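You operate a simulated robot arm through the tools that you are given. There is no shell and no other tool. Be economical: measure what you need, move in short steps, check, and stop when the job is done.

Carry out the task below with a simulated robot arm. There is one attempt and no reset: what you move stays moved.

JOB
Fit the collar, close both clamps and lower the press on the cell.
Fine: clamps turned fully over the collar; sliding plate all the way in, then the orange lever down.
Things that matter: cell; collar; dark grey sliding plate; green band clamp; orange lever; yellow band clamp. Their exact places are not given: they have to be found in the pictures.

The check looks at the end state, three seconds after you hand in, the way a careful person would. Anything else that was tipped, shoved, dropped, spilled or broken makes it a failure.

ROBOT AND FRAMES
A 6-joint arm with a fingered hand, hanging from a carriage that runs on a gantry, over the field with the corners [-2.454, 1.325], [-2.454, -0.155], [0.046, -0.155], [0.046, 1.325] (x, y) and turns from -366 to 322 degrees about z. Base frame: it is fixed where the carriage stands at the start and does not move with it; the origin is on the floor, on the carriage's upright axis, x ahead of it, y to its left, z up. Readings come in m, degrees, newtons and seconds.
With the tool pointing down near the work surface it reaches from about 0.1 to 0.46 m from the robot's upright axis, wherever it stands. Its first joint turns from -166.0 to 166.0 degrees. Places, roughly: collar (15x15x3 cm) [0.7, -0.1, 0.9]; dark grey sliding plate [0.4, -0.1, 0.9]; green band clamp [0.5, -0.1, 1]; orange lever [0.4, 0.1, 1]; yellow band clamp [0.3, -0.1, 1]. Payload 3.7 kg.
The TCP is the grasp point between the finger pads, 0.026 m short of the fingertips. In the tool frame z runs along the fingers and y along their closing line. The gripper opens to 0.156 m. The gripper's body begins 0.073 m behind the TCP. The gripper is a hand of 4 fingers: y runs from the thumb to the fingers, the wrist lies at [0, 0, -0.239] in the tool frame, and closing takes about 1.5 s.
Orientation is told as [roll, pitch, yaw] about the base's x, y, z axes, in that order, counted from this pose: with the fingers straight down and closing along the base's y, the tool's x points along the base's -x, its y along +y and its z along -z.

CONTROLS
- The arm moves only by the tool arm_command. Its arguments are lists of equal length, an entry for each row: "grip": the opening in per cent of the stroke, from 0 (shut) to 100 (fully open); "linear": the shift along the base's x, y, z in units of 40 mm (1.0 is 40 mm), a list of three; "turn": the turn, a rotation vector about the base's x, y, z in units of 6 degrees (1.0 is 6 degrees), a list of three. In form: {"grip": [grip, ...], "linear": [[dx, dy, dz], ...], "turn": [[ax, ay, az], ...]}. A call has 1 to 20 rows; each row shifts and turns the commanded pose from where the row before left it. A call with a number of a shift or a turn outside -1 to 1 is refused whole. Each row takes 0.2 s and may step no farther than 0.05 m and 8.6 degrees from the row before; otherwise, or with a gripper value out of range, the whole call is refused. A pose out of reach is approached as far as the arm can. The call stops where the force on the tool passes 40 N (or 10 N more than at its start, if that is more) or the arm is blocked; 0.2 s more then pass. The fingers move at their own pace (about 0.045 m/s each) and stop on an object; they squeeze with about 25 N. The grip force told is the motor's: it shows also when the fingers shut on nothing. Time passes only in rows, and 0.2 s behind the last, so rows that do not move let the fingers close. It gives the time, the measured TCP pose, the force on the tool (base axes), the opening and the grip force at its end, in the units of the frame above (readings bear some noise), with the torque about the TCP (base axes, N m) and any sound that the robot's microphone picked up, and new pictures: "show" is both (left out), scene, wrist or none.
- Cameras (640 x 400 px; columns grow to the right, rows downward): "scene" is now at [0.2474, -0.0305, 1.7757]; the picture's right is [-0.55, -0.83, 0.00], its down [-0.78, 0.52, -0.36] and it looks along [0.30, -0.20, -0.93] (base axes); focal length 276 px, centre (320, 200). "wrist" rides on the gripper at [0.058, -0.058, -0.091] in the tool frame; the picture's right is [0.71, 0.71, 0.00], its down [-0.53, 0.53, -0.67] and it looks along [-0.47, 0.47, 0.74] (tool axes); focal length 265 px, centre (320, 200).
- slide_trunk(by): slides the trunk up (or, below 0, down) by that many m; the arm and the scene camera ride with it, the base frame stays. It gives what a move gives, with no picture.
- base_move(legs): drives the robot by 1 to 6 legs, each [ahead, left, turn to the left] in m, m and degrees, along the robot's own axes; the way and the turn of a leg run together, so that a leg with both is an arc; at most 1.5 m and 180 degrees a leg. The arm and the cameras ride along, it lands a little off, and it stops where it bumps. It keeps to its track: a leg is cut to what the track allows. It gives what a move gives, and a new picture of the scene camera.
- grasp_type(shape): the hand has 4 fingers and takes this shape, open, in about a second: jaw (thumb against the fingers, like two jaws); tri (thumb and two fingers); tip (a fingertip pinch); poke (one finger out to press); point (the index stretched); flat (the hand flat); cup (the hand cupped); fist (a fist). The gripper value then closes the fingers along that shape, each until it touches; the sizes above hold for jaw. It gives what a move gives, with no picture.
- turn_head(pan, tilt): turns the head with the scene camera to pan (to the left, within 155 degrees either way) and tilt (down, from -29 to 69), counted from straight ahead of the robot. It gives what a move gives, and a new picture of the scene camera.
- point_at(camera, pixels): for up to 12 pixels [column, row] of the newest picture of that camera ("zoom" is the newest enlarged one), the place [x, y, z] in the base frame of the surface seen there, good to about 0.002 m. No time passes.
- enlarge(camera, box): a new picture of the part [left, top, right, bottom] of that camera's present view, enlarged. No time passes.
- job_done(): hands the job in; it is judged then, once.

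Go step by step. Measure first, check grasps and placings, and put right what went wrong. The budget is 80 turns and 260 pictures, counting those below and the enlarged ones. Unless the task says otherwise, let go and move clear before handing in, and close with one line.

The tools are called after "Emit:" by a JSON object that holds its "name" and its "arguments". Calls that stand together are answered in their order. arm_command: Moves the arm, as the interface text tells. Its arguments: {"type":"object","properties":{"grip":{"type":"array"},"linear":{"type":"array"},"turn":{"type":"array"},"show":{"type":"string","enum":["both","scene","wrist","none"]}},"required":["grip","linear","turn"]} The other tools are called the same way: slide_trunk (by) slides the trunk up or down; grasp_type (shape) gives the hand a shape; base_move (legs) drives the base; turn_head (pan, tilt) turns the head that bears the scene camera; point_at (camera, pixels) gives the place of the surface under pixels of a picture; enlarge (camera, box) takes an enlarged picture of a part of a camera's view; job_done () hands the job in.

At the start:

```text
clock: 0.0
position: [0.4017, -0.2323, 1.0002]
ee_rot: [0.0, 0.0, -0.1]
contact_force: [-0.1, 0.0, 0.2]
wrist_torque: [0.01, 0.01, 0.05]
width: 0.1556
grip_force: 0.0
shape: jaw
trunk travel left (down, up): [-0.625, 0.054]
robot x, y, heading: [-0.0, 0.0004, -0.1]
head pan, tilt: [-33.7, 68.8]
```

scene: 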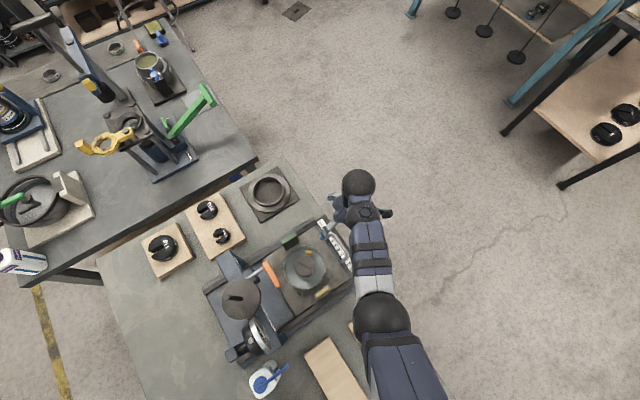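
wrist: 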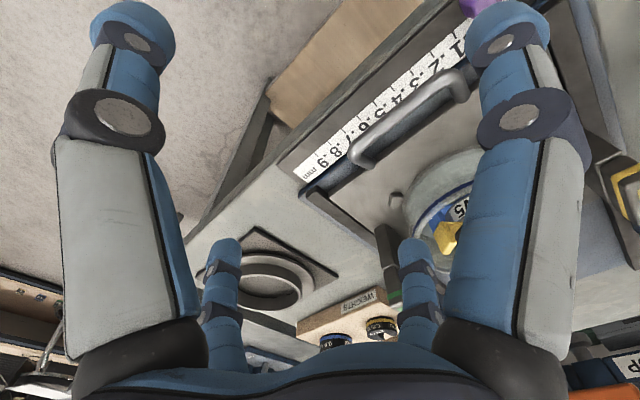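

The scene shows a press near (250,300), a sliding plate with the cell near (305,268) and the collar near (268,190). I'll enlarge these areas and measure them.

Emit:
{"name": "enlarge", "arguments": {"camera": "scene", "box": [190, 210, 370, 370]}}

Emit:
{"name": "point_at", "arguments": {"camera": "scene", "pixels": [[268, 190], [254, 188], [288, 190], [305, 268], [270, 275], [322, 293], [240, 300], [258, 335], [290, 241], [335, 250], [285, 300], [250, 180]]}}

Emit:
{"name": "enlarge", "arguments": {"camera": "wrist", "box": [180, 0, 640, 360]}}

```text
2.50 times, centred on (280, 290) of scene
```

zoom: 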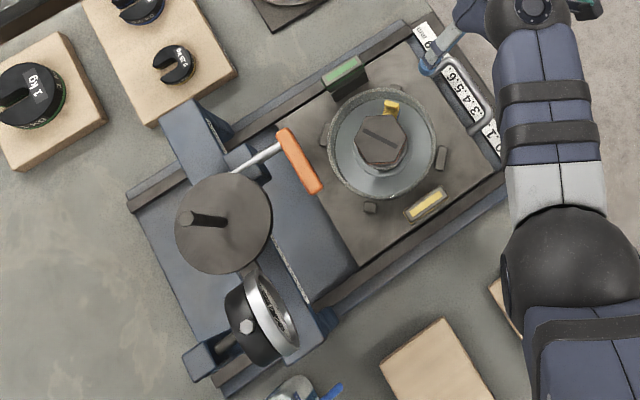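

```text
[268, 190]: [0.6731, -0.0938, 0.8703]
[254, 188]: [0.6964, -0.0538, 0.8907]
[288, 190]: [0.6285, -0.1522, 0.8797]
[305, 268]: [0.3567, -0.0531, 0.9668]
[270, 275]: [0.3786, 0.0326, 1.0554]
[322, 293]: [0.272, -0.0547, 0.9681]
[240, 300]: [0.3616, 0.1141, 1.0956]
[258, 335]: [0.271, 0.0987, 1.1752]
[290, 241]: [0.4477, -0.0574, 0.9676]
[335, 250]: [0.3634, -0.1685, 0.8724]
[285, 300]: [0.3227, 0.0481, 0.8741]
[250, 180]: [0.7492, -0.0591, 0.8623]
```

```text
1.11 times, centred on (410, 180) of wrist
```

zoom: 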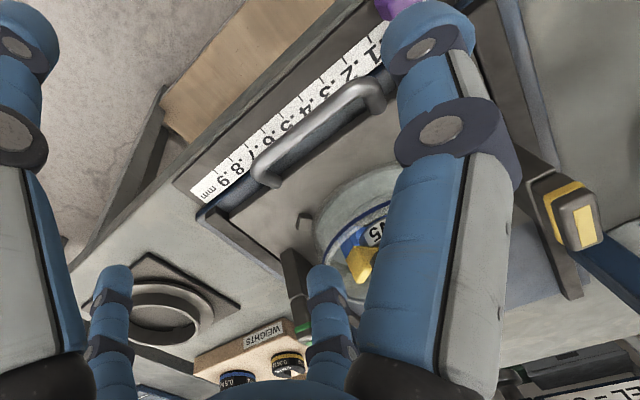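

The arm hides part of the plate, so I'll raise the hand and pull it back for a fuller view.

Emit:
{"name": "arm_command", "arguments": {"grip": [100, 100, 100, 100, 100, 100], "linear": [[0, 0, 1], [0, 0, 1], [-0.5, -0.3, 0.8], [-0.7, -0.3, 0.6], [-0.7, -0.3, 0.6], [-0.7, 0, 0]], "turn": [[0, 0, 0], [0, 0, 0], [0, 0, 0], [0, 0, 0], [0, 0, 0], [0, 0, 0]]}}

```text
clock: 1.4
position: [0.3236, -0.2867, 1.1092]
ee_rot: [0.1, -0.1, 0.1]
contact_force: [0.5, 1.1, -0.5]
wrist_torque: [-0.01, 0.02, 0.02]
width: 0.1559
grip_force: 0.0
shape: jaw
out of reach, approached as far as the arm can: row 4, 5, 6
trunk travel left (down, up): [-0.625, 0.054]
robot x, y, heading: [-0.0017, 0.0054, 0.2]
head pan, tilt: [-33.7, 68.8]
```

scene: 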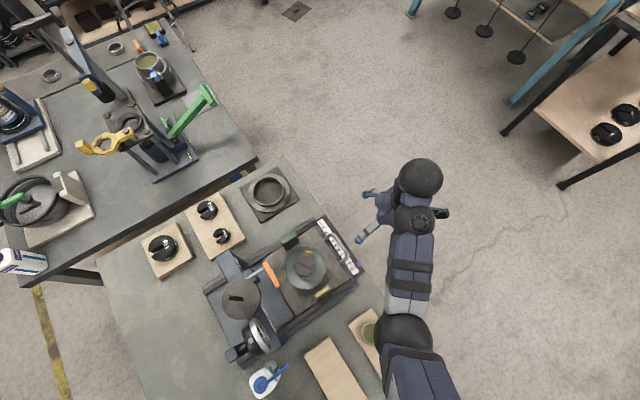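
wrist: 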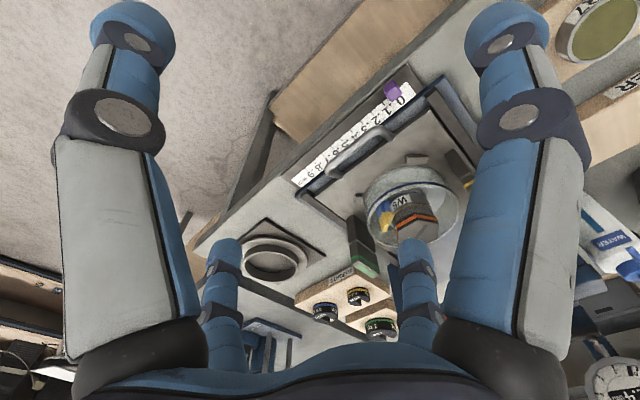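

The plate is now unobstructed; I'll enlarge it for detail and measure the table edges.

Emit:
{"name": "enlarge", "arguments": {"camera": "scene", "box": [250, 220, 370, 310]}}

Emit:
{"name": "enlarge", "arguments": {"camera": "wrist", "box": [200, 70, 500, 290]}}

Emit:
{"name": "enlarge", "arguments": {"camera": "scene", "box": [230, 150, 320, 230]}}

```text
4.44 times, centred on (310, 265) of scene
```

zoom: 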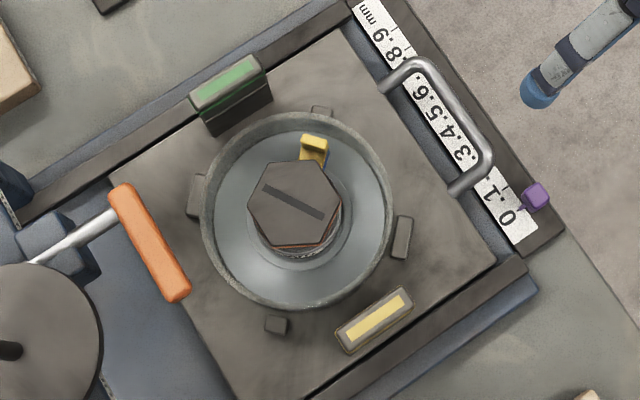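

```text
1.82 times, centred on (350, 180) of wrist
```

zoom: 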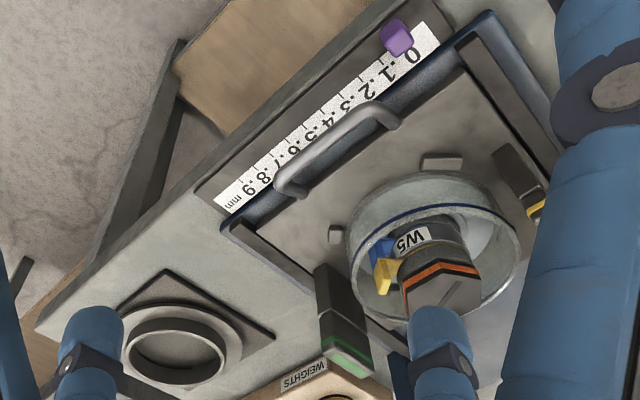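

```text
5.00 times, centred on (275, 190) of scene
```

zoom: 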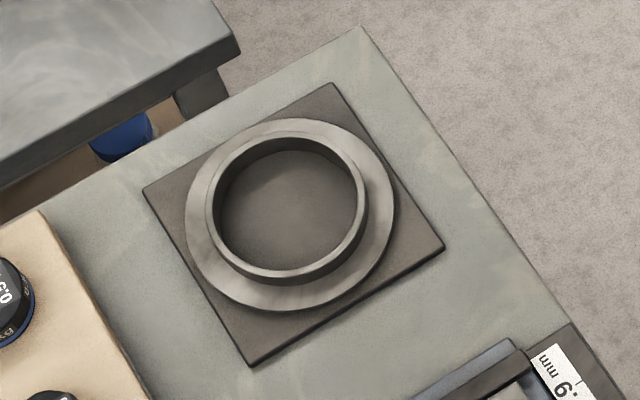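

I'll measure the collar in this zoom, starting with the flange and ring edges.

Emit:
{"name": "point_at", "arguments": {"camera": "zoom", "pixels": [[192, 213], [388, 213], [290, 122], [290, 302], [285, 134], [290, 275], [211, 205], [361, 205], [290, 210], [335, 90], [438, 248], [250, 358]]}}

Emit:
{"name": "enlarge", "arguments": {"camera": "scene", "box": [250, 220, 370, 310]}}

Emit:
{"name": "point_at", "arguments": {"camera": "zoom", "pixels": [[205, 215], [390, 215], [297, 116], [297, 305], [235, 210], [312, 145], [292, 200], [335, 220], [225, 85], [375, 322], [195, 195], [450, 110]]}}

```text
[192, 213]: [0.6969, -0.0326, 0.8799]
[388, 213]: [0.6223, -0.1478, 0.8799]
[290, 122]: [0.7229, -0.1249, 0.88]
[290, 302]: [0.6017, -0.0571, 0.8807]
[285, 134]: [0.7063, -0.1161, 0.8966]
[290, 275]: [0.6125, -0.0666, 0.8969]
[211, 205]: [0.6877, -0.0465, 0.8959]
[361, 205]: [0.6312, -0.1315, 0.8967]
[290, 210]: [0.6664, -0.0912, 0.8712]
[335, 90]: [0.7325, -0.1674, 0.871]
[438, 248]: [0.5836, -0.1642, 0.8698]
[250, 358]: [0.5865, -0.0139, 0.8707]
```

```text
4.44 times, centred on (310, 265) of scene
```

zoom: 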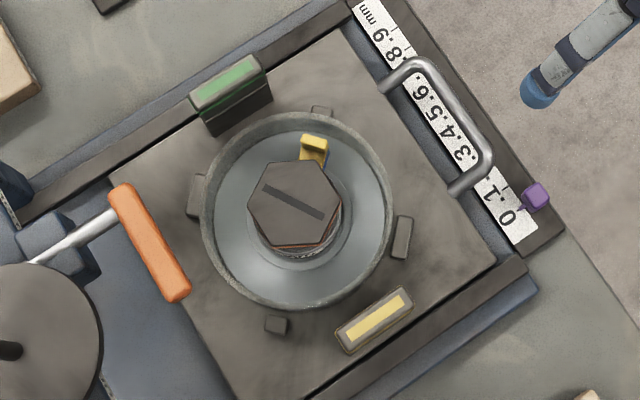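

```text
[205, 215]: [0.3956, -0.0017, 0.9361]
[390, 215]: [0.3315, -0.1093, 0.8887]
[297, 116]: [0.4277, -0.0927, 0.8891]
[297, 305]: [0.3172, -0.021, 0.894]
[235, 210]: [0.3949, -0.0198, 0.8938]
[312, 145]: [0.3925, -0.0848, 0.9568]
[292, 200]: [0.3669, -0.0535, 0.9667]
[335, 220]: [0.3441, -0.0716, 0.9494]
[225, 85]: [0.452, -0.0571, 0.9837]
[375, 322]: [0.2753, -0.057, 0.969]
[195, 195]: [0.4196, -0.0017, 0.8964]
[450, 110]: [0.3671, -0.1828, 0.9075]
```

The collar is centred near (0.660,-0.090), with the flange top at z 0.880 and the neck top at 0.897. I'll drive the carriage forward to its limit and see what's reachable.

Emit:
{"name": "base_move", "arguments": {"legs": [[0.046, -0.1, 0]]}}

Emit:
{"name": "arm_command", "arguments": {"grip": [100, 100, 100, 100, 100, 100, 100, 100], "linear": [[0.8, 0, -0.5], [0.8, 0, -0.5], [0.8, 0.3, 0], [0.8, 0.3, 0], [0.8, 0.3, 0], [0.5, 0.3, 0], [0.5, 0.3, 0], [0.5, 0.3, 0]], "turn": [[0, -1, 0], [0, -1, 0], [0, -1, 0], [0, -1, 0], [0, -1, 0], [0, -1, 0], [0, 0, 0], [0, 0, 0]]}}

```text
clock: 2.6
position: [0.3674, -0.3836, 1.1079]
ee_rot: [0.0, -0.1, 0.0]
contact_force: [-0.2, 1.3, 0.6]
wrist_torque: [0.01, -0.02, 0.0]
width: 0.1558
grip_force: 0.1
shape: jaw
trunk travel left (down, up): [-0.625, 0.054]
robot x, y, heading: [0.0451, -0.0977, 0.0]
head pan, tilt: [-33.7, 68.8]
```

scene: 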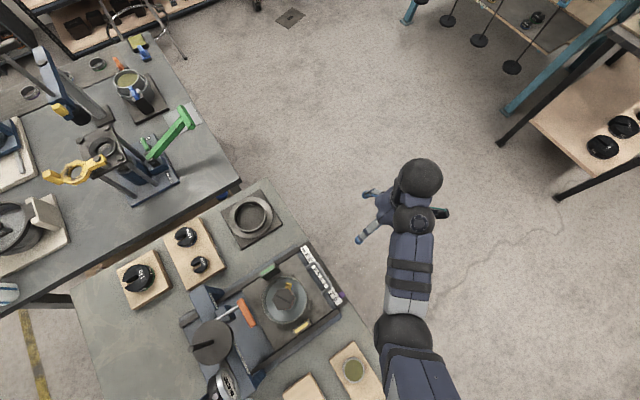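

```text
clock: 4.4
position: [0.4842, -0.2539, 1.1452]
ee_rot: [0.0, -32.8, 0.0]
contact_force: [0.4, -0.6, 0.0]
wrist_torque: [-0.03, 0.0, 0.0]
width: 0.1561
grip_force: 0.0
shape: jaw
out of reach, approached as far as the arm can: row 2, 3, 4, 5, 6
trunk travel left (down, up): [-0.625, 0.054]
robot x, y, heading: [0.0451, -0.0968, 0.0]
head pan, tilt: [-33.7, 68.8]
```

scene: 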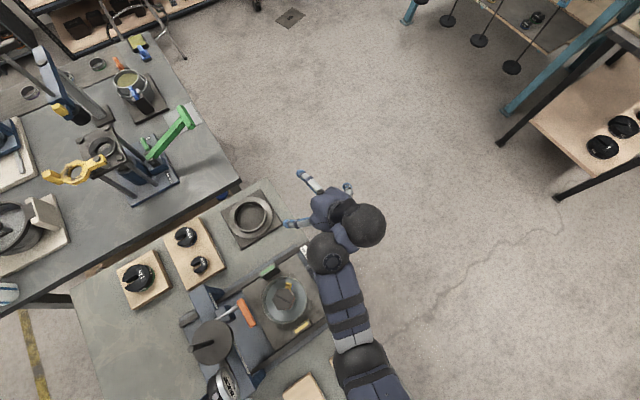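
wrist: 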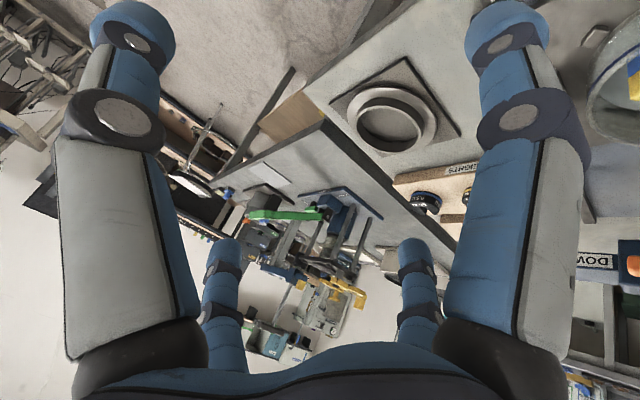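

Reach at this height is limited, so I'll lower the trunk a little and extend toward the collar to learn the limits.

Emit:
{"name": "slide_trunk", "arguments": {"by": -0.1}}

Emit:
{"name": "arm_command", "arguments": {"grip": [100, 100, 100, 100, 100], "linear": [[1, 0.3, 0], [1, 0.5, 0], [1, 0.6, 0], [1, 0.6, 0], [0.5, 0.5, 0]], "turn": [[0, 0, 0], [0, 0, 0], [0, 0, 0], [0, 0, 0], [0, 0, 0]]}}

```text
clock: 5.7
position: [0.4841, -0.2557, 1.0447]
ee_rot: [-0.1, -32.9, 0.0]
contact_force: [0.4, -0.1, -0.3]
wrist_torque: [-0.03, -0.04, 0.02]
width: 0.156
grip_force: 0.0
shape: jaw
trunk travel left (down, up): [-0.525, 0.154]
robot x, y, heading: [0.0491, -0.0997, 0.1]
head pan, tilt: [-33.7, 68.8]
```

```text
clock: 6.9
position: [0.5651, -0.1063, 1.0391]
ee_rot: [-0.4, -32.7, -0.1]
contact_force: [-0.6, -0.9, 0.4]
wrist_torque: [-0.02, -0.04, -0.03]
width: 0.1561
grip_force: 0.0
shape: jaw
out of reach, approached as far as the arm can: row 1, 2, 3, 4
trunk travel left (down, up): [-0.525, 0.154]
robot x, y, heading: [0.0438, -0.0978, -0.0]
head pan, tilt: [-33.7, 68.8]
```

scene: 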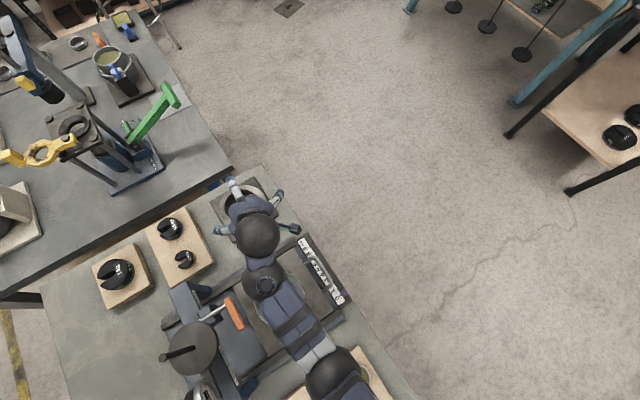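
wrist: 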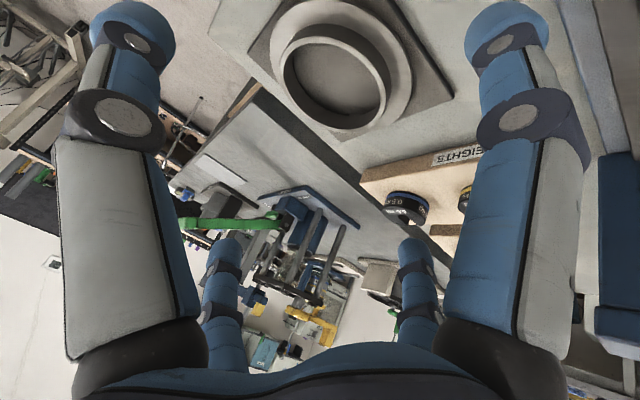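

Reach improves lower down. I'll extend toward the collar with more tilt while descending.

Emit:
{"name": "arm_command", "arguments": {"grip": [100, 100, 100, 100, 100], "linear": [[0, 0.2, -0.6], [0.2, 0.2, -0.6], [0.5, 0, -0.5], [0.5, 0, -0.3], [0.3, 0, 0]], "turn": [[0, -0.5, 0], [0, -0.5, 0], [0, -0.5, 0], [0, -0.5, 0], [0, 0, 0]]}}

```text
clock: 8.1
position: [0.6254, -0.0923, 0.9577]
ee_rot: [0.0, -44.8, -0.2]
contact_force: [-0.2, -0.8, 0.2]
wrist_torque: [-0.01, 0.01, -0.01]
width: 0.1562
grip_force: 0.0
shape: jaw
trunk travel left (down, up): [-0.525, 0.154]
robot x, y, heading: [0.0504, -0.096, 0.2]
head pan, tilt: [-33.7, 68.8]
```

scene: 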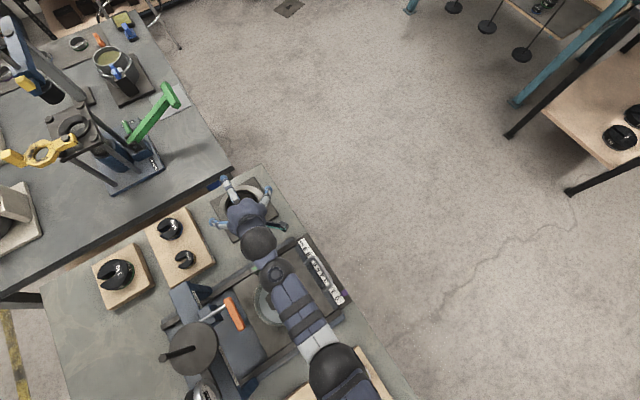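
wrist: 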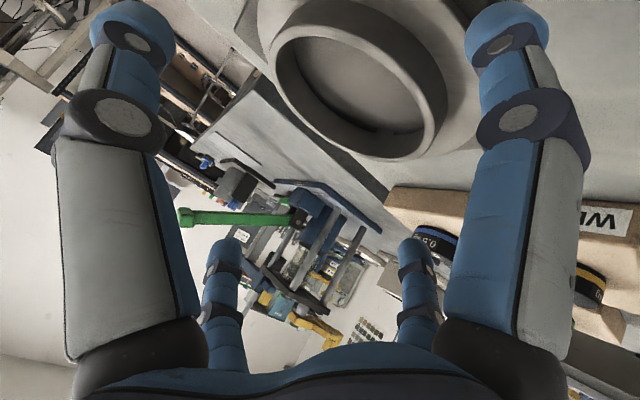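

I'll look closely at the hand to see how the digits are laid out relative to the neck.

Emit:
{"name": "enlarge", "arguments": {"camera": "scene", "box": [190, 160, 310, 250]}}

Emit:
{"name": "point_at", "arguments": {"camera": "zoom", "pixels": [[205, 95], [415, 140], [120, 290], [495, 300]]}}

Emit:
{"name": "point_at", "arguments": {"camera": "wrist", "pixels": [[132, 30], [507, 30], [223, 250], [415, 250], [360, 85], [280, 85], [445, 120], [400, 20], [345, 8], [395, 150], [260, 10], [468, 60]]}}

```text
4.44 times, centred on (250, 205) of scene
```

zoom: 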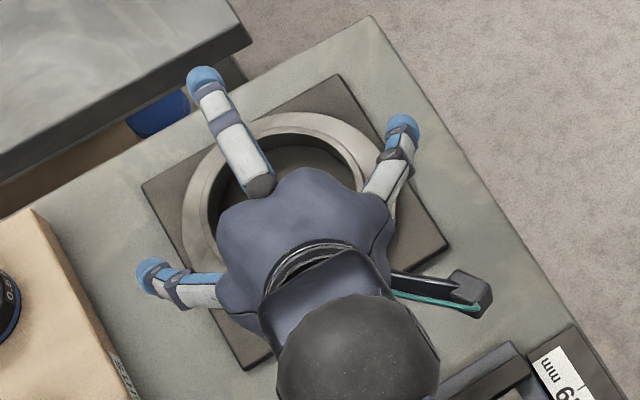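

```text
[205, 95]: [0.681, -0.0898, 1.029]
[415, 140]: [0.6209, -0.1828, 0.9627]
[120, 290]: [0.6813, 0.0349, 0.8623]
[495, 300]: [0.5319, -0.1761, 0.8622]
```

```text
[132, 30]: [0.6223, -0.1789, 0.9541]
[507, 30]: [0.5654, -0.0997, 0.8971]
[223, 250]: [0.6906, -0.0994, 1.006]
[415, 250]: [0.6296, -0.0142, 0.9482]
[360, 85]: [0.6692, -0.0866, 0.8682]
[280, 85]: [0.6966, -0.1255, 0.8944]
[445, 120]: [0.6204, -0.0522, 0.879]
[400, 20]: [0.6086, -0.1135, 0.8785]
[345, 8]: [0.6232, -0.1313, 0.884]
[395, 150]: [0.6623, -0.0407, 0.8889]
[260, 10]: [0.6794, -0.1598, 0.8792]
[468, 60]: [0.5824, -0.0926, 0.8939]
```

The four digits sit radially at ±8 cm, so a tilted jaw grip would foul the collar. I'll rise a little and look at the tip shape.

Emit:
{"name": "arm_command", "arguments": {"grip": [100, 100], "linear": [[0, 0, 0.8], [0, 0, 0.4]], "turn": [[0, 0, 0], [0, 0, 0]], "show": "none"}}

Emit:
{"name": "grasp_type", "arguments": {"shape": "tip"}}

Emit:
{"name": "arm_command", "arguments": {"grip": [100], "linear": [[0, 0, 0]], "turn": [[0, 0, 0]]}}

Emit:
{"name": "enlarge", "arguments": {"camera": "scene", "box": [190, 160, 310, 250]}}

```text
clock: 8.7
position: [0.6255, -0.0913, 1.0062]
ee_rot: [-0.1, -44.8, 0.1]
contact_force: [1.4, -0.5, 0.8]
wrist_torque: [-0.02, -0.02, -0.03]
width: 0.1561
grip_force: 0.0
shape: jaw
trunk travel left (down, up): [-0.525, 0.154]
robot x, y, heading: [0.0458, -0.0963, 0.1]
head pan, tilt: [-33.7, 68.8]
```

```text
clock: 9.6
position: [0.6251, -0.0923, 1.0058]
ee_rot: [-0.1, -44.9, -0.2]
contact_force: [-1.0, -0.7, -0.9]
wrist_torque: [0.02, -0.04, 0.01]
width: 0.156
grip_force: 0.0
shape: tip
trunk travel left (down, up): [-0.525, 0.154]
robot x, y, heading: [0.0475, -0.0986, 0.1]
head pan, tilt: [-33.7, 68.8]
```

```text
clock: 10.0
position: [0.625, -0.0923, 1.0059]
ee_rot: [-0.1, -44.8, -0.2]
contact_force: [0.9, 0.7, 0.5]
wrist_torque: [-0.02, 0.0, 0.0]
width: 0.1561
grip_force: 0.0
shape: tip
trunk travel left (down, up): [-0.525, 0.154]
robot x, y, heading: [0.0439, -0.0982, 0.2]
head pan, tilt: [-33.7, 68.8]
```

scene: 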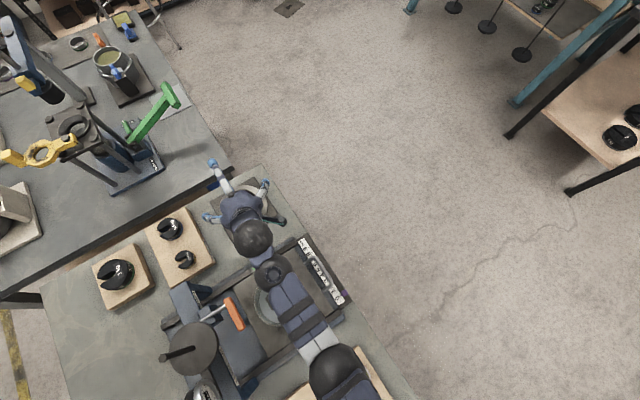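
wrist: 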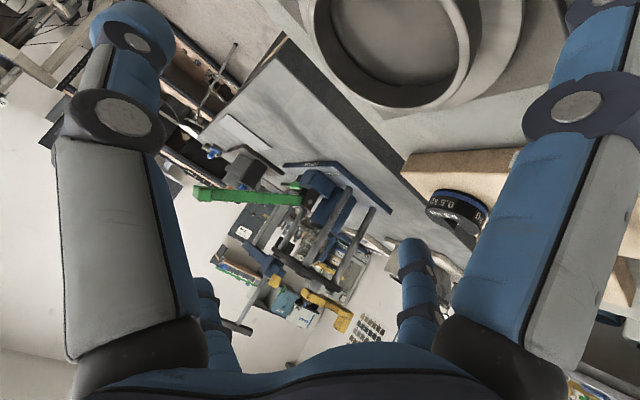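

```text
4.44 times, centred on (250, 205) of scene
```

zoom: 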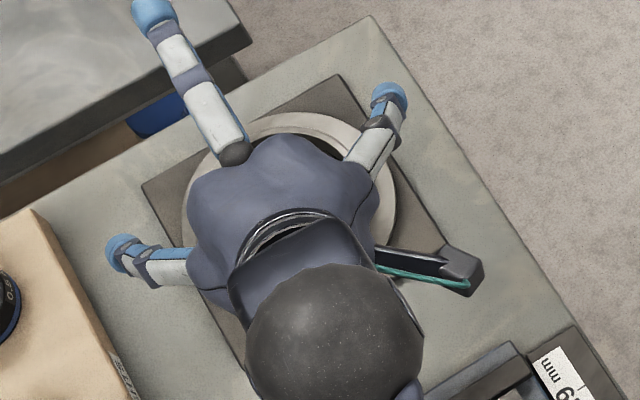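

In tip shape the side digits spread out. I'll measure the arm's joints in the scene to judge how far it can reach.

Emit:
{"name": "point_at", "arguments": {"camera": "scene", "pixels": [[335, 372], [272, 270], [254, 237], [360, 395], [300, 315], [318, 345]]}}

Emit:
{"name": "turn_head", "arguments": {"pan": 0, "tilt": 69}}

```text
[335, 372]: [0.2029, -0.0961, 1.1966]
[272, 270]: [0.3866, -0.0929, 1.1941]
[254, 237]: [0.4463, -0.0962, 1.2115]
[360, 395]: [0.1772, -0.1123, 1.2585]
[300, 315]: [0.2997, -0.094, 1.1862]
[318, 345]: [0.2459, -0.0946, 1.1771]
```

```text
clock: 11.0
position: [0.6244, -0.0933, 1.0053]
ee_rot: [-0.1, -44.7, -0.1]
contact_force: [0.3, -0.3, 0.4]
wrist_torque: [0.0, 0.01, 0.0]
width: 0.156
grip_force: 0.0
shape: tip
trunk travel left (down, up): [-0.525, 0.154]
robot x, y, heading: [0.0466, -0.0956, -0.1]
head pan, tilt: [0.0, 68.8]
```

scene: 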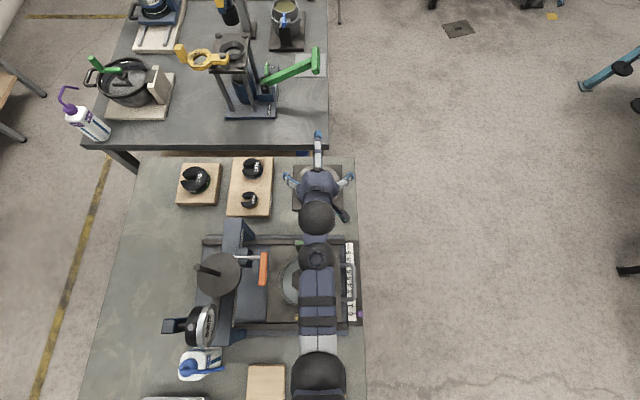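

I'll look back toward the shoulder to determine its height.

Emit:
{"name": "turn_head", "arguments": {"pan": -150, "tilt": 60}}

```text
clock: 13.3
position: [0.6246, -0.0914, 1.0065]
ee_rot: [-0.1, -44.7, -0.2]
contact_force: [0.3, -0.1, -0.1]
wrist_torque: [0.0, -0.01, -0.01]
width: 0.1558
grip_force: 0.0
shape: tip
trunk travel left (down, up): [-0.525, 0.154]
robot x, y, heading: [0.0443, -0.0968, -0.2]
head pan, tilt: [-150.0, 60.0]
```

scene: 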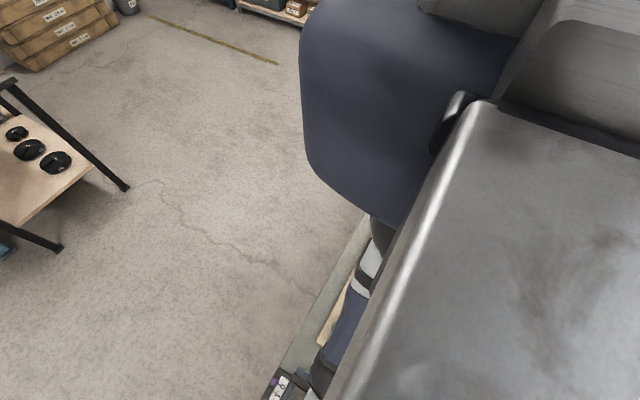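

Emit:
{"name": "point_at", "arguments": {"camera": "scene", "pixels": [[350, 60], [400, 120], [350, 160], [395, 205], [380, 232], [368, 265], [320, 370], [345, 320]]}}

Emit:
{"name": "turn_head", "arguments": {"pan": 0, "tilt": 69}}

```text
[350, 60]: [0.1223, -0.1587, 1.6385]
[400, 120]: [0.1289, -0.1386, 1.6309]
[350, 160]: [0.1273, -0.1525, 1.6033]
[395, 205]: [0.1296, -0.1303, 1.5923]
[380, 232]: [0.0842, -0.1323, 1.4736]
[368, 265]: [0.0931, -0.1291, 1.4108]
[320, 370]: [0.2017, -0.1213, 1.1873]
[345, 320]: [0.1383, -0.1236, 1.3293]
```

```text
clock: 15.7
position: [0.6246, -0.0913, 1.0056]
ee_rot: [-0.2, -44.8, -0.1]
contact_force: [-0.2, -0.5, -0.1]
wrist_torque: [-0.02, 0.01, -0.02]
width: 0.156
grip_force: 0.1
shape: tip
trunk travel left (down, up): [-0.525, 0.154]
robot x, y, heading: [0.0461, -0.0961, -0.0]
head pan, tilt: [0.0, 68.8]
```

scene: 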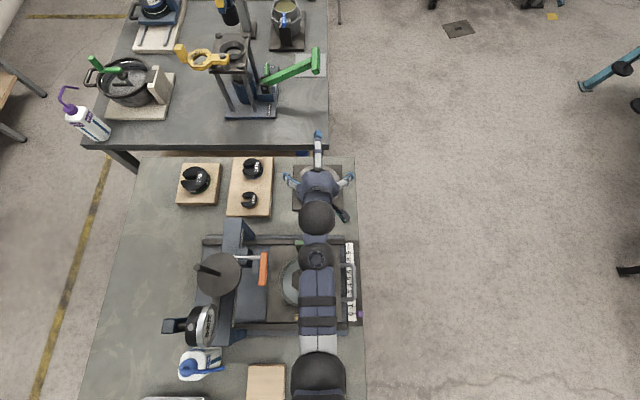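

The shoulder is about z 1.6 now, so lowering the trunk should give much more reach. I'll untilt and lower the trunk in steps, raising the hand each time.

Emit:
{"name": "arm_command", "arguments": {"grip": [100, 100, 100, 100, 100], "linear": [[0, 0, 0.5], [0, 0, 0.5], [0, 0, 0.5], [0, 0, 0], [0, 0, 0]], "turn": [[0, 1, 0], [0, 1, 0], [0, 1, 0], [0, 1, 0], [0, 0, 0]], "show": "none"}}

Emit:
{"name": "slide_trunk", "arguments": {"by": -0.06}}

Emit:
{"name": "arm_command", "arguments": {"grip": [100, 100, 100], "linear": [[0, 0, 0.5], [0, 0, 0.5], [0, 0, 0.5]], "turn": [[0, 0, 0], [0, 0, 0], [0, 0, 0]], "show": "scene"}}

```text
clock: 16.9
position: [0.6302, -0.0945, 1.0632]
ee_rot: [0.0, -20.8, 0.0]
contact_force: [1.3, -0.2, 0.5]
wrist_torque: [0.03, 0.02, -0.03]
width: 0.1559
grip_force: 0.1
shape: tip
out of reach, approached as far as the arm can: row 3
trunk travel left (down, up): [-0.525, 0.154]
robot x, y, heading: [0.0457, -0.0956, 0.0]
head pan, tilt: [0.0, 68.8]
```

```text
clock: 17.9
position: [0.6302, -0.0954, 1.0014]
ee_rot: [-0.1, -20.8, 0.0]
contact_force: [-0.1, 0.4, -0.4]
wrist_torque: [-0.03, 0.04, -0.02]
width: 0.1561
grip_force: 0.1
shape: tip
trunk travel left (down, up): [-0.465, 0.214]
robot x, y, heading: [0.0448, -0.0987, -0.0]
head pan, tilt: [0.0, 68.8]
```

```text
clock: 18.7
position: [0.6399, -0.1087, 1.0573]
ee_rot: [-0.1, -20.7, -0.2]
contact_force: [-0.2, -0.9, 0.0]
wrist_torque: [-0.02, 0.0, 0.01]
width: 0.1556
grip_force: 0.0
shape: tip
out of reach, approached as far as the arm can: row 3
trunk travel left (down, up): [-0.465, 0.214]
robot x, y, heading: [0.0448, -0.1012, -0.1]
head pan, tilt: [0.0, 68.8]
```

scene: 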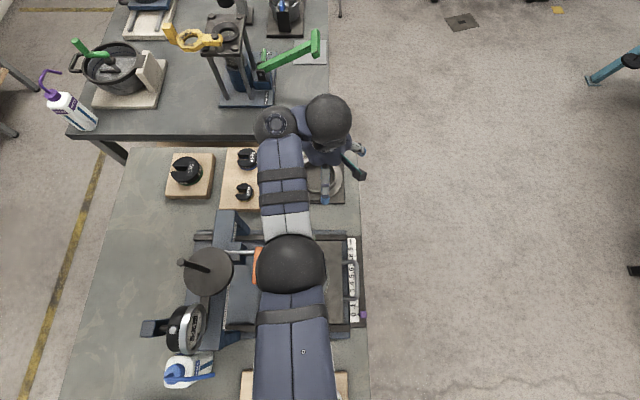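

The arm now reaches much farther. I'll untilt fully and centre over the collar at (0.660,-0.090).

Emit:
{"name": "arm_command", "arguments": {"grip": [100, 100, 100, 100, 100], "linear": [[0.2, 0.2, 0], [0.2, 0.2, 0], [0.1, 0.1, -0.3], [0, 0, -0.3], [0, 0, 0]], "turn": [[0, 1, 0], [0, 1, 0], [0, 1, 0], [0, 0.45, 0], [0, 0, 0]]}}

Emit:
{"name": "grasp_type", "arguments": {"shape": "jaw"}}

```text
clock: 19.9
position: [0.6391, -0.0783, 1.0343]
ee_rot: [-0.1, 0.0, -0.1]
contact_force: [0.1, 0.0, 0.1]
wrist_torque: [-0.02, 0.0, 0.01]
width: 0.1559
grip_force: 0.0
shape: tip
out of reach, approached as far as the arm can: row 3, 4
trunk travel left (down, up): [-0.465, 0.214]
robot x, y, heading: [0.043, -0.0977, 0.1]
head pan, tilt: [0.0, 68.8]
```

scene: 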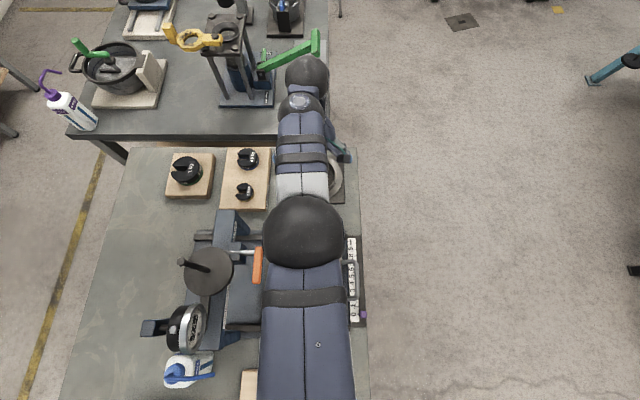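
wrist: 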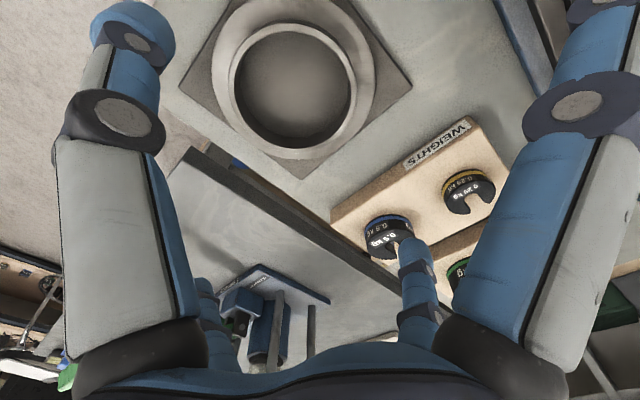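

```text
clock: 20.8
position: [0.6393, -0.079, 1.0343]
ee_rot: [-0.2, -0.2, 0.0]
contact_force: [0.7, -0.6, 0.4]
wrist_torque: [0.01, 0.02, 0.06]
width: 0.156
grip_force: 0.0
shape: jaw
trunk travel left (down, up): [-0.465, 0.214]
robot x, y, heading: [0.0437, -0.099, 0.2]
head pan, tilt: [0.0, 68.8]
```

The tool is vertical at r≈0.6, so I'll lower the trunk further and centre on the collar.

Emit:
{"name": "slide_trunk", "arguments": {"by": -0.07}}

Emit:
{"name": "arm_command", "arguments": {"grip": [100, 100, 100], "linear": [[0.25, -0.15, 0], [0.25, -0.15, 0], [0, 0, 0]], "turn": [[0, 0, 0], [0, 0, 0], [0, 0, 0]]}}

Emit:
{"name": "point_at", "arguments": {"camera": "wrist", "pixels": [[132, 30], [507, 30], [223, 250], [415, 250]]}}

```text
clock: 21.9
position: [0.6387, -0.0789, 0.9653]
ee_rot: [-0.1, -0.1, -0.1]
contact_force: [-0.5, -0.1, -0.5]
wrist_torque: [-0.01, 0.01, -0.01]
width: 0.1556
grip_force: 0.1
shape: jaw
trunk travel left (down, up): [-0.395, 0.284]
robot x, y, heading: [0.0447, -0.0976, -0.0]
head pan, tilt: [0.0, 68.8]
```

```text
clock: 22.7
position: [0.6388, -0.0777, 0.9648]
ee_rot: [0.0, -0.1, 0.0]
contact_force: [0.3, 0.5, 0.3]
wrist_torque: [0.01, 0.0, -0.02]
width: 0.156
grip_force: 0.1
shape: jaw
out of reach, approached as far as the arm can: row 1, 2
trunk travel left (down, up): [-0.395, 0.284]
robot x, y, heading: [0.0464, -0.0972, 0.1]
head pan, tilt: [0.0, 68.8]
```

scene: 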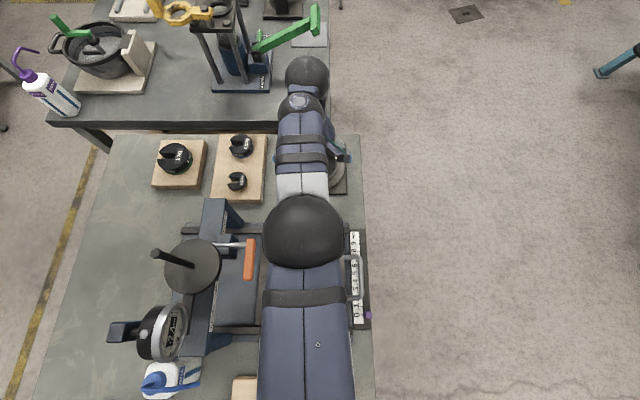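
wrist: 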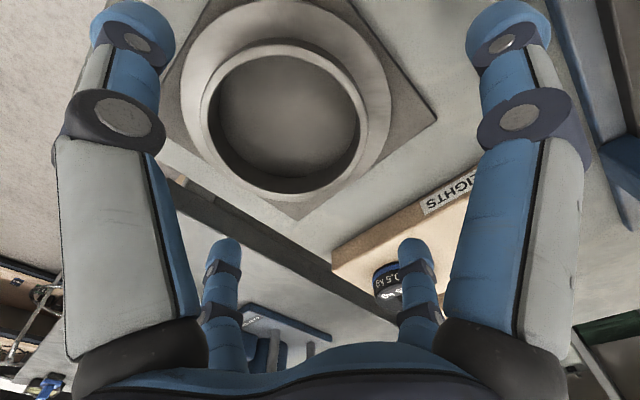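

```text
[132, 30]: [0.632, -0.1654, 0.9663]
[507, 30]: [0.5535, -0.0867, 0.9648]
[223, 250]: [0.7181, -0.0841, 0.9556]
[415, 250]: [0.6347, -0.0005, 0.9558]
```

I'm 2 cm short. I'll lower the trunk a bit more and then raise and extend.

Emit:
{"name": "slide_trunk", "arguments": {"by": -0.03}}

Emit:
{"name": "arm_command", "arguments": {"grip": [100, 100, 100, 100], "linear": [[0, -0.1, 0.3], [0.1, -0.1, 0.5], [0.2, -0.05, 0.5], [0.25, 0, 0]], "turn": [[0, 0, 0], [0, 0, 0], [0, 0, 0], [0, 0, 0]], "show": "none"}}

Emit:
{"name": "slide_trunk", "arguments": {"by": -0.06}}

Emit:
{"name": "arm_command", "arguments": {"grip": [100, 100, 100], "linear": [[0.25, 0, 0], [0.25, 0, 0], [0, 0, 0]], "turn": [[0, 0, 0], [0, 0, 0], [0, 0, 0]]}}

```text
clock: 23.4
position: [0.6389, -0.0786, 0.9351]
ee_rot: [-0.1, -0.1, 0.0]
contact_force: [-0.6, -0.1, 0.4]
wrist_torque: [0.01, 0.01, 0.0]
width: 0.156
grip_force: 0.1
shape: jaw
trunk travel left (down, up): [-0.365, 0.314]
robot x, y, heading: [0.0451, -0.0983, 0.0]
head pan, tilt: [0.0, 68.8]
```

```text
clock: 24.4
position: [0.6513, -0.0895, 0.987]
ee_rot: [-0.1, -0.2, 0.0]
contact_force: [0.9, -0.2, -1.4]
wrist_torque: [0.03, 0.0, 0.08]
width: 0.1561
grip_force: 0.1
shape: jaw
out of reach, approached as far as the arm can: row 4
trunk travel left (down, up): [-0.365, 0.314]
robot x, y, heading: [0.0446, -0.094, -0.1]
head pan, tilt: [0.0, 68.8]
```

```text
clock: 25.4
position: [0.6508, -0.0884, 0.9258]
ee_rot: [0.0, -0.2, 0.0]
contact_force: [-0.1, -0.7, 0.3]
wrist_torque: [-0.01, 0.0, 0.02]
width: 0.1557
grip_force: 0.0
shape: jaw
trunk travel left (down, up): [-0.305, 0.374]
robot x, y, heading: [0.044, -0.0965, -0.3]
head pan, tilt: [0.0, 68.8]
```

```text
clock: 26.2
position: [0.6504, -0.0889, 0.9271]
ee_rot: [0.0, -0.2, 0.0]
contact_force: [0.3, -0.2, -0.7]
wrist_torque: [-0.01, -0.02, 0.03]
width: 0.1562
grip_force: 0.1
shape: jaw
out of reach, approached as far as the arm can: row 1, 2
trunk travel left (down, up): [-0.305, 0.374]
robot x, y, heading: [0.0475, -0.0993, 0.0]
head pan, tilt: [0.0, 68.8]
```

scene: 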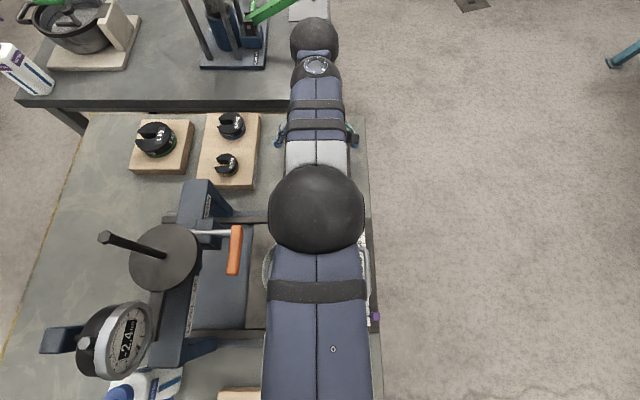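
wrist: 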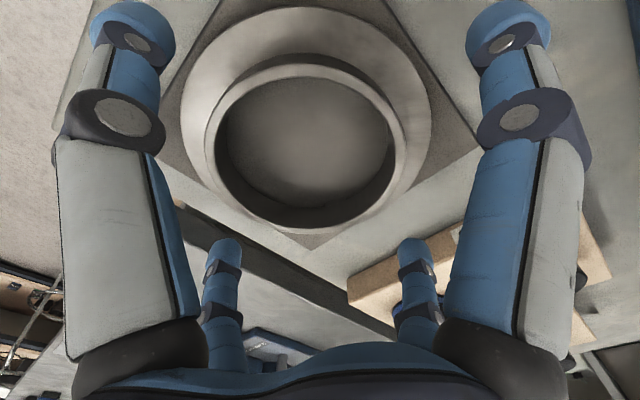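

Raising relative to the shoulder does extend reach. One more cycle should get the last centimetre.

Emit:
{"name": "arm_command", "arguments": {"grip": [100, 100, 100, 100], "linear": [[0, 0, 0.5], [0, 0, 0.5], [0.12, 0, 0.2], [0.12, -0.04, 0]], "turn": [[0, 0, 0], [0, 0, 0], [0, 0, 0], [0, 0, 0]], "show": "none"}}

Emit:
{"name": "slide_trunk", "arguments": {"by": -0.045}}

Emit:
{"name": "arm_command", "arguments": {"grip": [100], "linear": [[0, 0, 0]], "turn": [[0, 0, 0]], "show": "wrist"}}

Emit:
{"name": "point_at", "arguments": {"camera": "wrist", "pixels": [[207, 125], [402, 125], [305, 55], [305, 228], [325, 8], [430, 150], [132, 30], [507, 30], [223, 250], [415, 250]]}}

```text
clock: 27.2
position: [0.6547, -0.0888, 0.9764]
ee_rot: [0.0, -0.2, 0.0]
contact_force: [0.0, 0.3, -0.7]
wrist_torque: [0.06, -0.02, -0.01]
width: 0.1558
grip_force: 0.0
shape: jaw
out of reach, approached as far as the arm can: row 4
trunk travel left (down, up): [-0.305, 0.374]
robot x, y, heading: [0.0428, -0.096, -0.2]
head pan, tilt: [0.0, 68.8]
```

```text
clock: 28.1
position: [0.6541, -0.0888, 0.9306]
ee_rot: [0.0, -0.2, 0.1]
contact_force: [-0.4, -0.8, -0.4]
wrist_torque: [0.03, 0.0, -0.01]
width: 0.1562
grip_force: 0.1
shape: jaw
trunk travel left (down, up): [-0.26, 0.419]
robot x, y, heading: [0.0471, -0.0974, -0.1]
head pan, tilt: [0.0, 68.8]
```

```text
clock: 28.5
position: [0.6546, -0.0895, 0.9319]
ee_rot: [0.0, -0.2, -0.1]
contact_force: [0.2, -0.3, -1.1]
wrist_torque: [0.02, -0.01, -0.01]
width: 0.1562
grip_force: 0.0
shape: jaw
trunk travel left (down, up): [-0.26, 0.419]
robot x, y, heading: [0.0455, -0.0958, 0.0]
head pan, tilt: [0.0, 68.8]
```

wrist: 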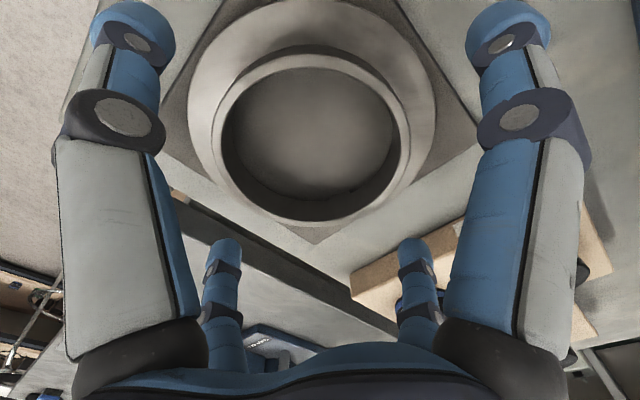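

```text
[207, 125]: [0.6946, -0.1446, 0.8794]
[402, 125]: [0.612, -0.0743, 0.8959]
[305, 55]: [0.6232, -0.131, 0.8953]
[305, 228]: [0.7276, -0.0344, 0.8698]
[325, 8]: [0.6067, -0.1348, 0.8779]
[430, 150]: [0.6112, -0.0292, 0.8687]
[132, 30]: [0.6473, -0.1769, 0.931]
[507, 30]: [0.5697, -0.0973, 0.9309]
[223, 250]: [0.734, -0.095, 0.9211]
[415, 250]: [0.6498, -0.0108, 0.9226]
```

The centre is 5 mm off in x, and the four digits will self-centre the ring. I'll lower with the trunk so the fingertips are just above the flange, then close.

Emit:
{"name": "slide_trunk", "arguments": {"by": -0.022}}

Emit:
{"name": "arm_command", "arguments": {"grip": [75, 60, 50, 40, 30, 20, 10, 0, 0, 0], "linear": [[0, 0, 0], [0, 0, 0], [0, 0, 0], [0, 0, 0], [0, 0, 0], [0, 0, 0], [0, 0, 0], [0, 0, 0], [0, 0, 0], [0, 0, 0]], "turn": [[0, 0, 0], [0, 0, 0], [0, 0, 0], [0, 0, 0], [0, 0, 0], [0, 0, 0], [0, 0, 0], [0, 0, 0], [0, 0, 0], [0, 0, 0]]}}

```text
clock: 29.2
position: [0.6535, -0.0889, 0.9095]
ee_rot: [-0.1, -0.2, -0.1]
contact_force: [0.8, -0.6, -1.5]
wrist_torque: [0.02, -0.03, 0.01]
width: 0.156
grip_force: 0.0
shape: jaw
trunk travel left (down, up): [-0.238, 0.441]
robot x, y, heading: [0.0483, -0.0966, 0.1]
head pan, tilt: [0.0, 68.8]
```

```text
clock: 31.4
position: [0.6532, -0.0885, 0.9084]
ee_rot: [0.0, -0.3, 0.0]
contact_force: [-0.8, -0.6, 0.3]
wrist_torque: [0.01, 0.02, -0.02]
width: 0.1103
grip_force: 25.2
shape: jaw
trunk travel left (down, up): [-0.238, 0.441]
robot x, y, heading: [0.0474, -0.0976, 0.2]
head pan, tilt: [0.0, 68.8]
```

scene: 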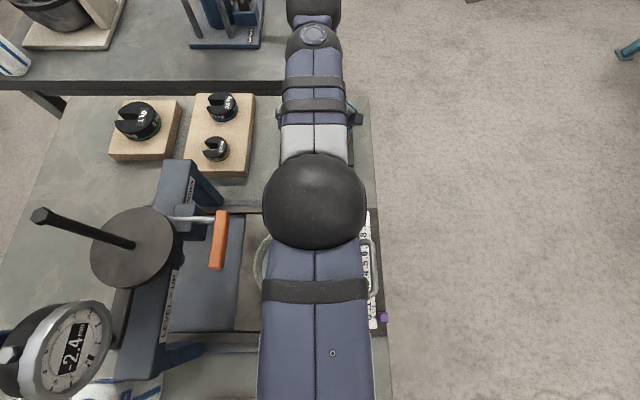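
wrist: 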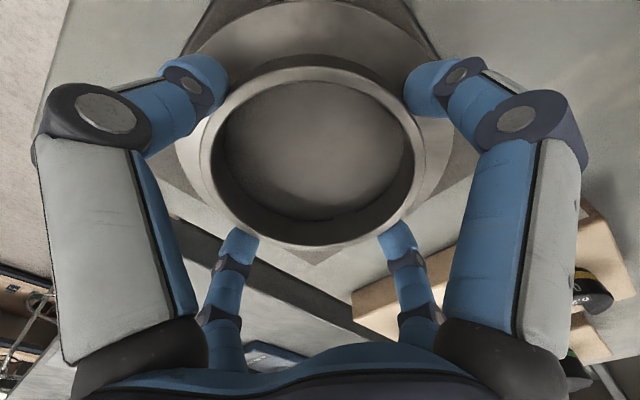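

The grip reads 0.110 m at 25 N. I'll lift slightly with the trunk and check that the collar comes up.

Emit:
{"name": "slide_trunk", "arguments": {"by": 0.03}}

Emit:
{"name": "arm_command", "arguments": {"grip": [0], "linear": [[0, 0, 0]], "turn": [[0, 0, 0]], "show": "wrist"}}

Emit:
{"name": "point_at", "arguments": {"camera": "wrist", "pixels": [[205, 170], [415, 140], [305, 63], [310, 243], [320, 10], [440, 160], [310, 150], [420, 15]]}}

```text
clock: 32.1
position: [0.6549, -0.0894, 0.9388]
ee_rot: [0.1, -0.2, 0.0]
contact_force: [-0.4, -0.1, -1.5]
wrist_torque: [-0.04, 0.0, 0.0]
width: 0.1104
grip_force: 25.3
shape: jaw
trunk travel left (down, up): [-0.268, 0.411]
robot x, y, heading: [0.047, -0.0999, -0.1]
head pan, tilt: [0.0, 68.8]
```

```text
clock: 32.5
position: [0.6544, -0.0889, 0.9384]
ee_rot: [0.0, -0.2, 0.0]
contact_force: [0.3, -0.4, -2.5]
wrist_torque: [-0.01, 0.0, 0.0]
width: 0.1103
grip_force: 25.2
shape: jaw
trunk travel left (down, up): [-0.268, 0.411]
robot x, y, heading: [0.0479, -0.0979, 0.2]
head pan, tilt: [0.0, 68.8]
```

wrist: 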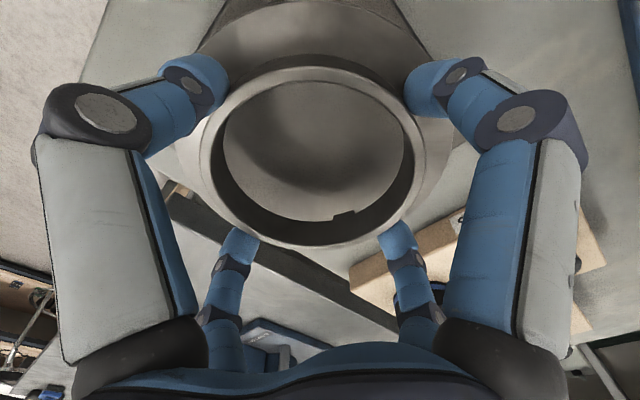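

```text
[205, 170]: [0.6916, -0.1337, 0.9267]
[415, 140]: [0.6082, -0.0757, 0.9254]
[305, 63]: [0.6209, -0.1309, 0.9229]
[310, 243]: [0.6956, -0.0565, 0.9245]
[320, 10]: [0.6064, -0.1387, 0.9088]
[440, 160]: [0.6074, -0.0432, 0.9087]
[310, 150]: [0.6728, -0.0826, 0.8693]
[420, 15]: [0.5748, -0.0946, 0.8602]
```

The collar is lifted cleanly, and a small notch or tab shows on its lower inner edge at (345,213). I'll inspect that.

Emit:
{"name": "enlarge", "arguments": {"camera": "wrist", "box": [200, 130, 440, 280]}}

Emit:
{"name": "point_at", "arguments": {"camera": "zoom", "pixels": [[385, 222], [370, 238], [400, 222], [340, 235], [430, 225]]}}

```text
2.67 times, centred on (320, 205) of wrist
```

zoom: 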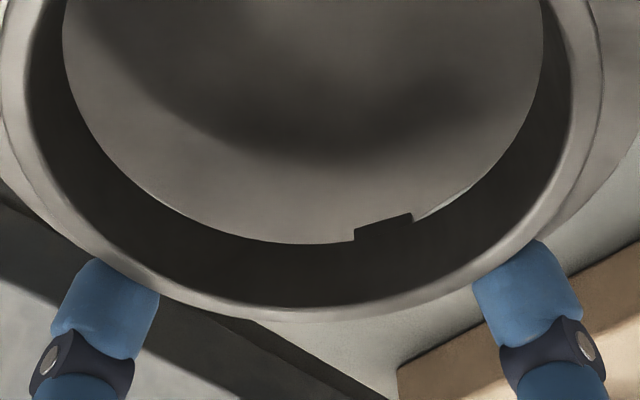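

```text
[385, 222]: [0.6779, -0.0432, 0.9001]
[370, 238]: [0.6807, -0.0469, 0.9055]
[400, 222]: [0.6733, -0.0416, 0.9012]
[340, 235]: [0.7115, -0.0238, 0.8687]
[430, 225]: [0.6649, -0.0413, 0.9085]
```

The collar has a small key on its lower edge near (0.677,-0.043). I'll raise the trunk and retract toward the cell, staying above the clamps, to look for the matching slot.

Emit:
{"name": "slide_trunk", "arguments": {"by": 0.16}}

Emit:
{"name": "arm_command", "arguments": {"grip": [0, 0, 0, 0, 0], "linear": [[-0.8, -0.5, 0], [-0.8, -0.5, 0], [-0.8, -0.5, 0], [-0.8, -0.5, 0], [0, 0, 0]], "turn": [[0, 0, 0], [0, 0, 0], [0, 0, 0], [0, 0, 0], [0, 0, 0]]}}

```text
clock: 34.4
position: [0.6545, -0.089, 1.0985]
ee_rot: [0.1, -0.1, 0.0]
contact_force: [0.2, -0.2, -1.7]
wrist_torque: [0.0, 0.01, 0.01]
width: 0.1103
grip_force: 25.2
shape: jaw
trunk travel left (down, up): [-0.428, 0.251]
robot x, y, heading: [0.0414, -0.0964, -0.1]
head pan, tilt: [0.0, 68.8]
```

```text
clock: 35.6
position: [0.6067, -0.1769, 1.0674]
ee_rot: [0.1, 0.0, 0.0]
contact_force: [0.4, -0.5, -2.3]
wrist_torque: [0.0, 0.03, 0.02]
width: 0.1103
grip_force: 25.3
shape: jaw
out of reach, approached as far as the arm can: row 1, 2, 3, 4
trunk travel left (down, up): [-0.428, 0.251]
robot x, y, heading: [0.0413, -0.0991, 0.0]
head pan, tilt: [0.0, 68.8]
```

scene: 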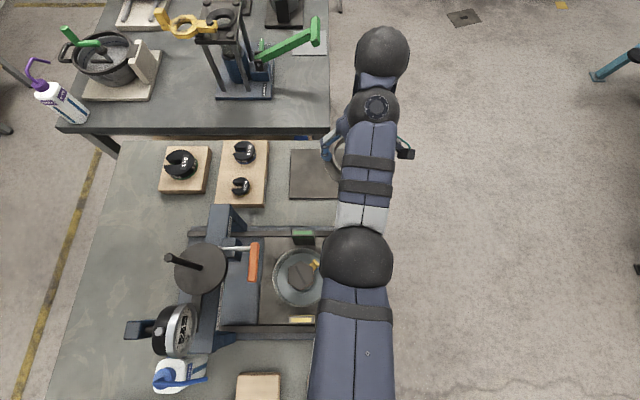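
wrist: 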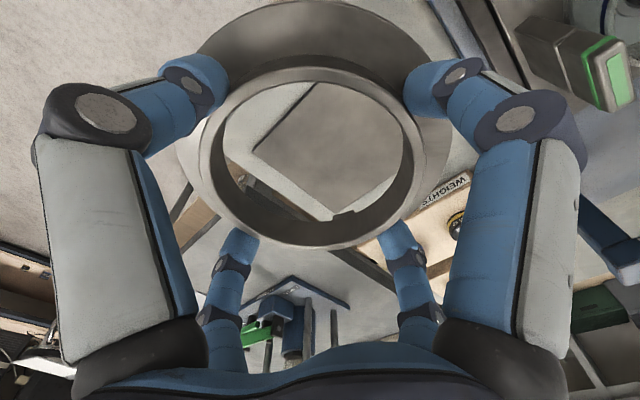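

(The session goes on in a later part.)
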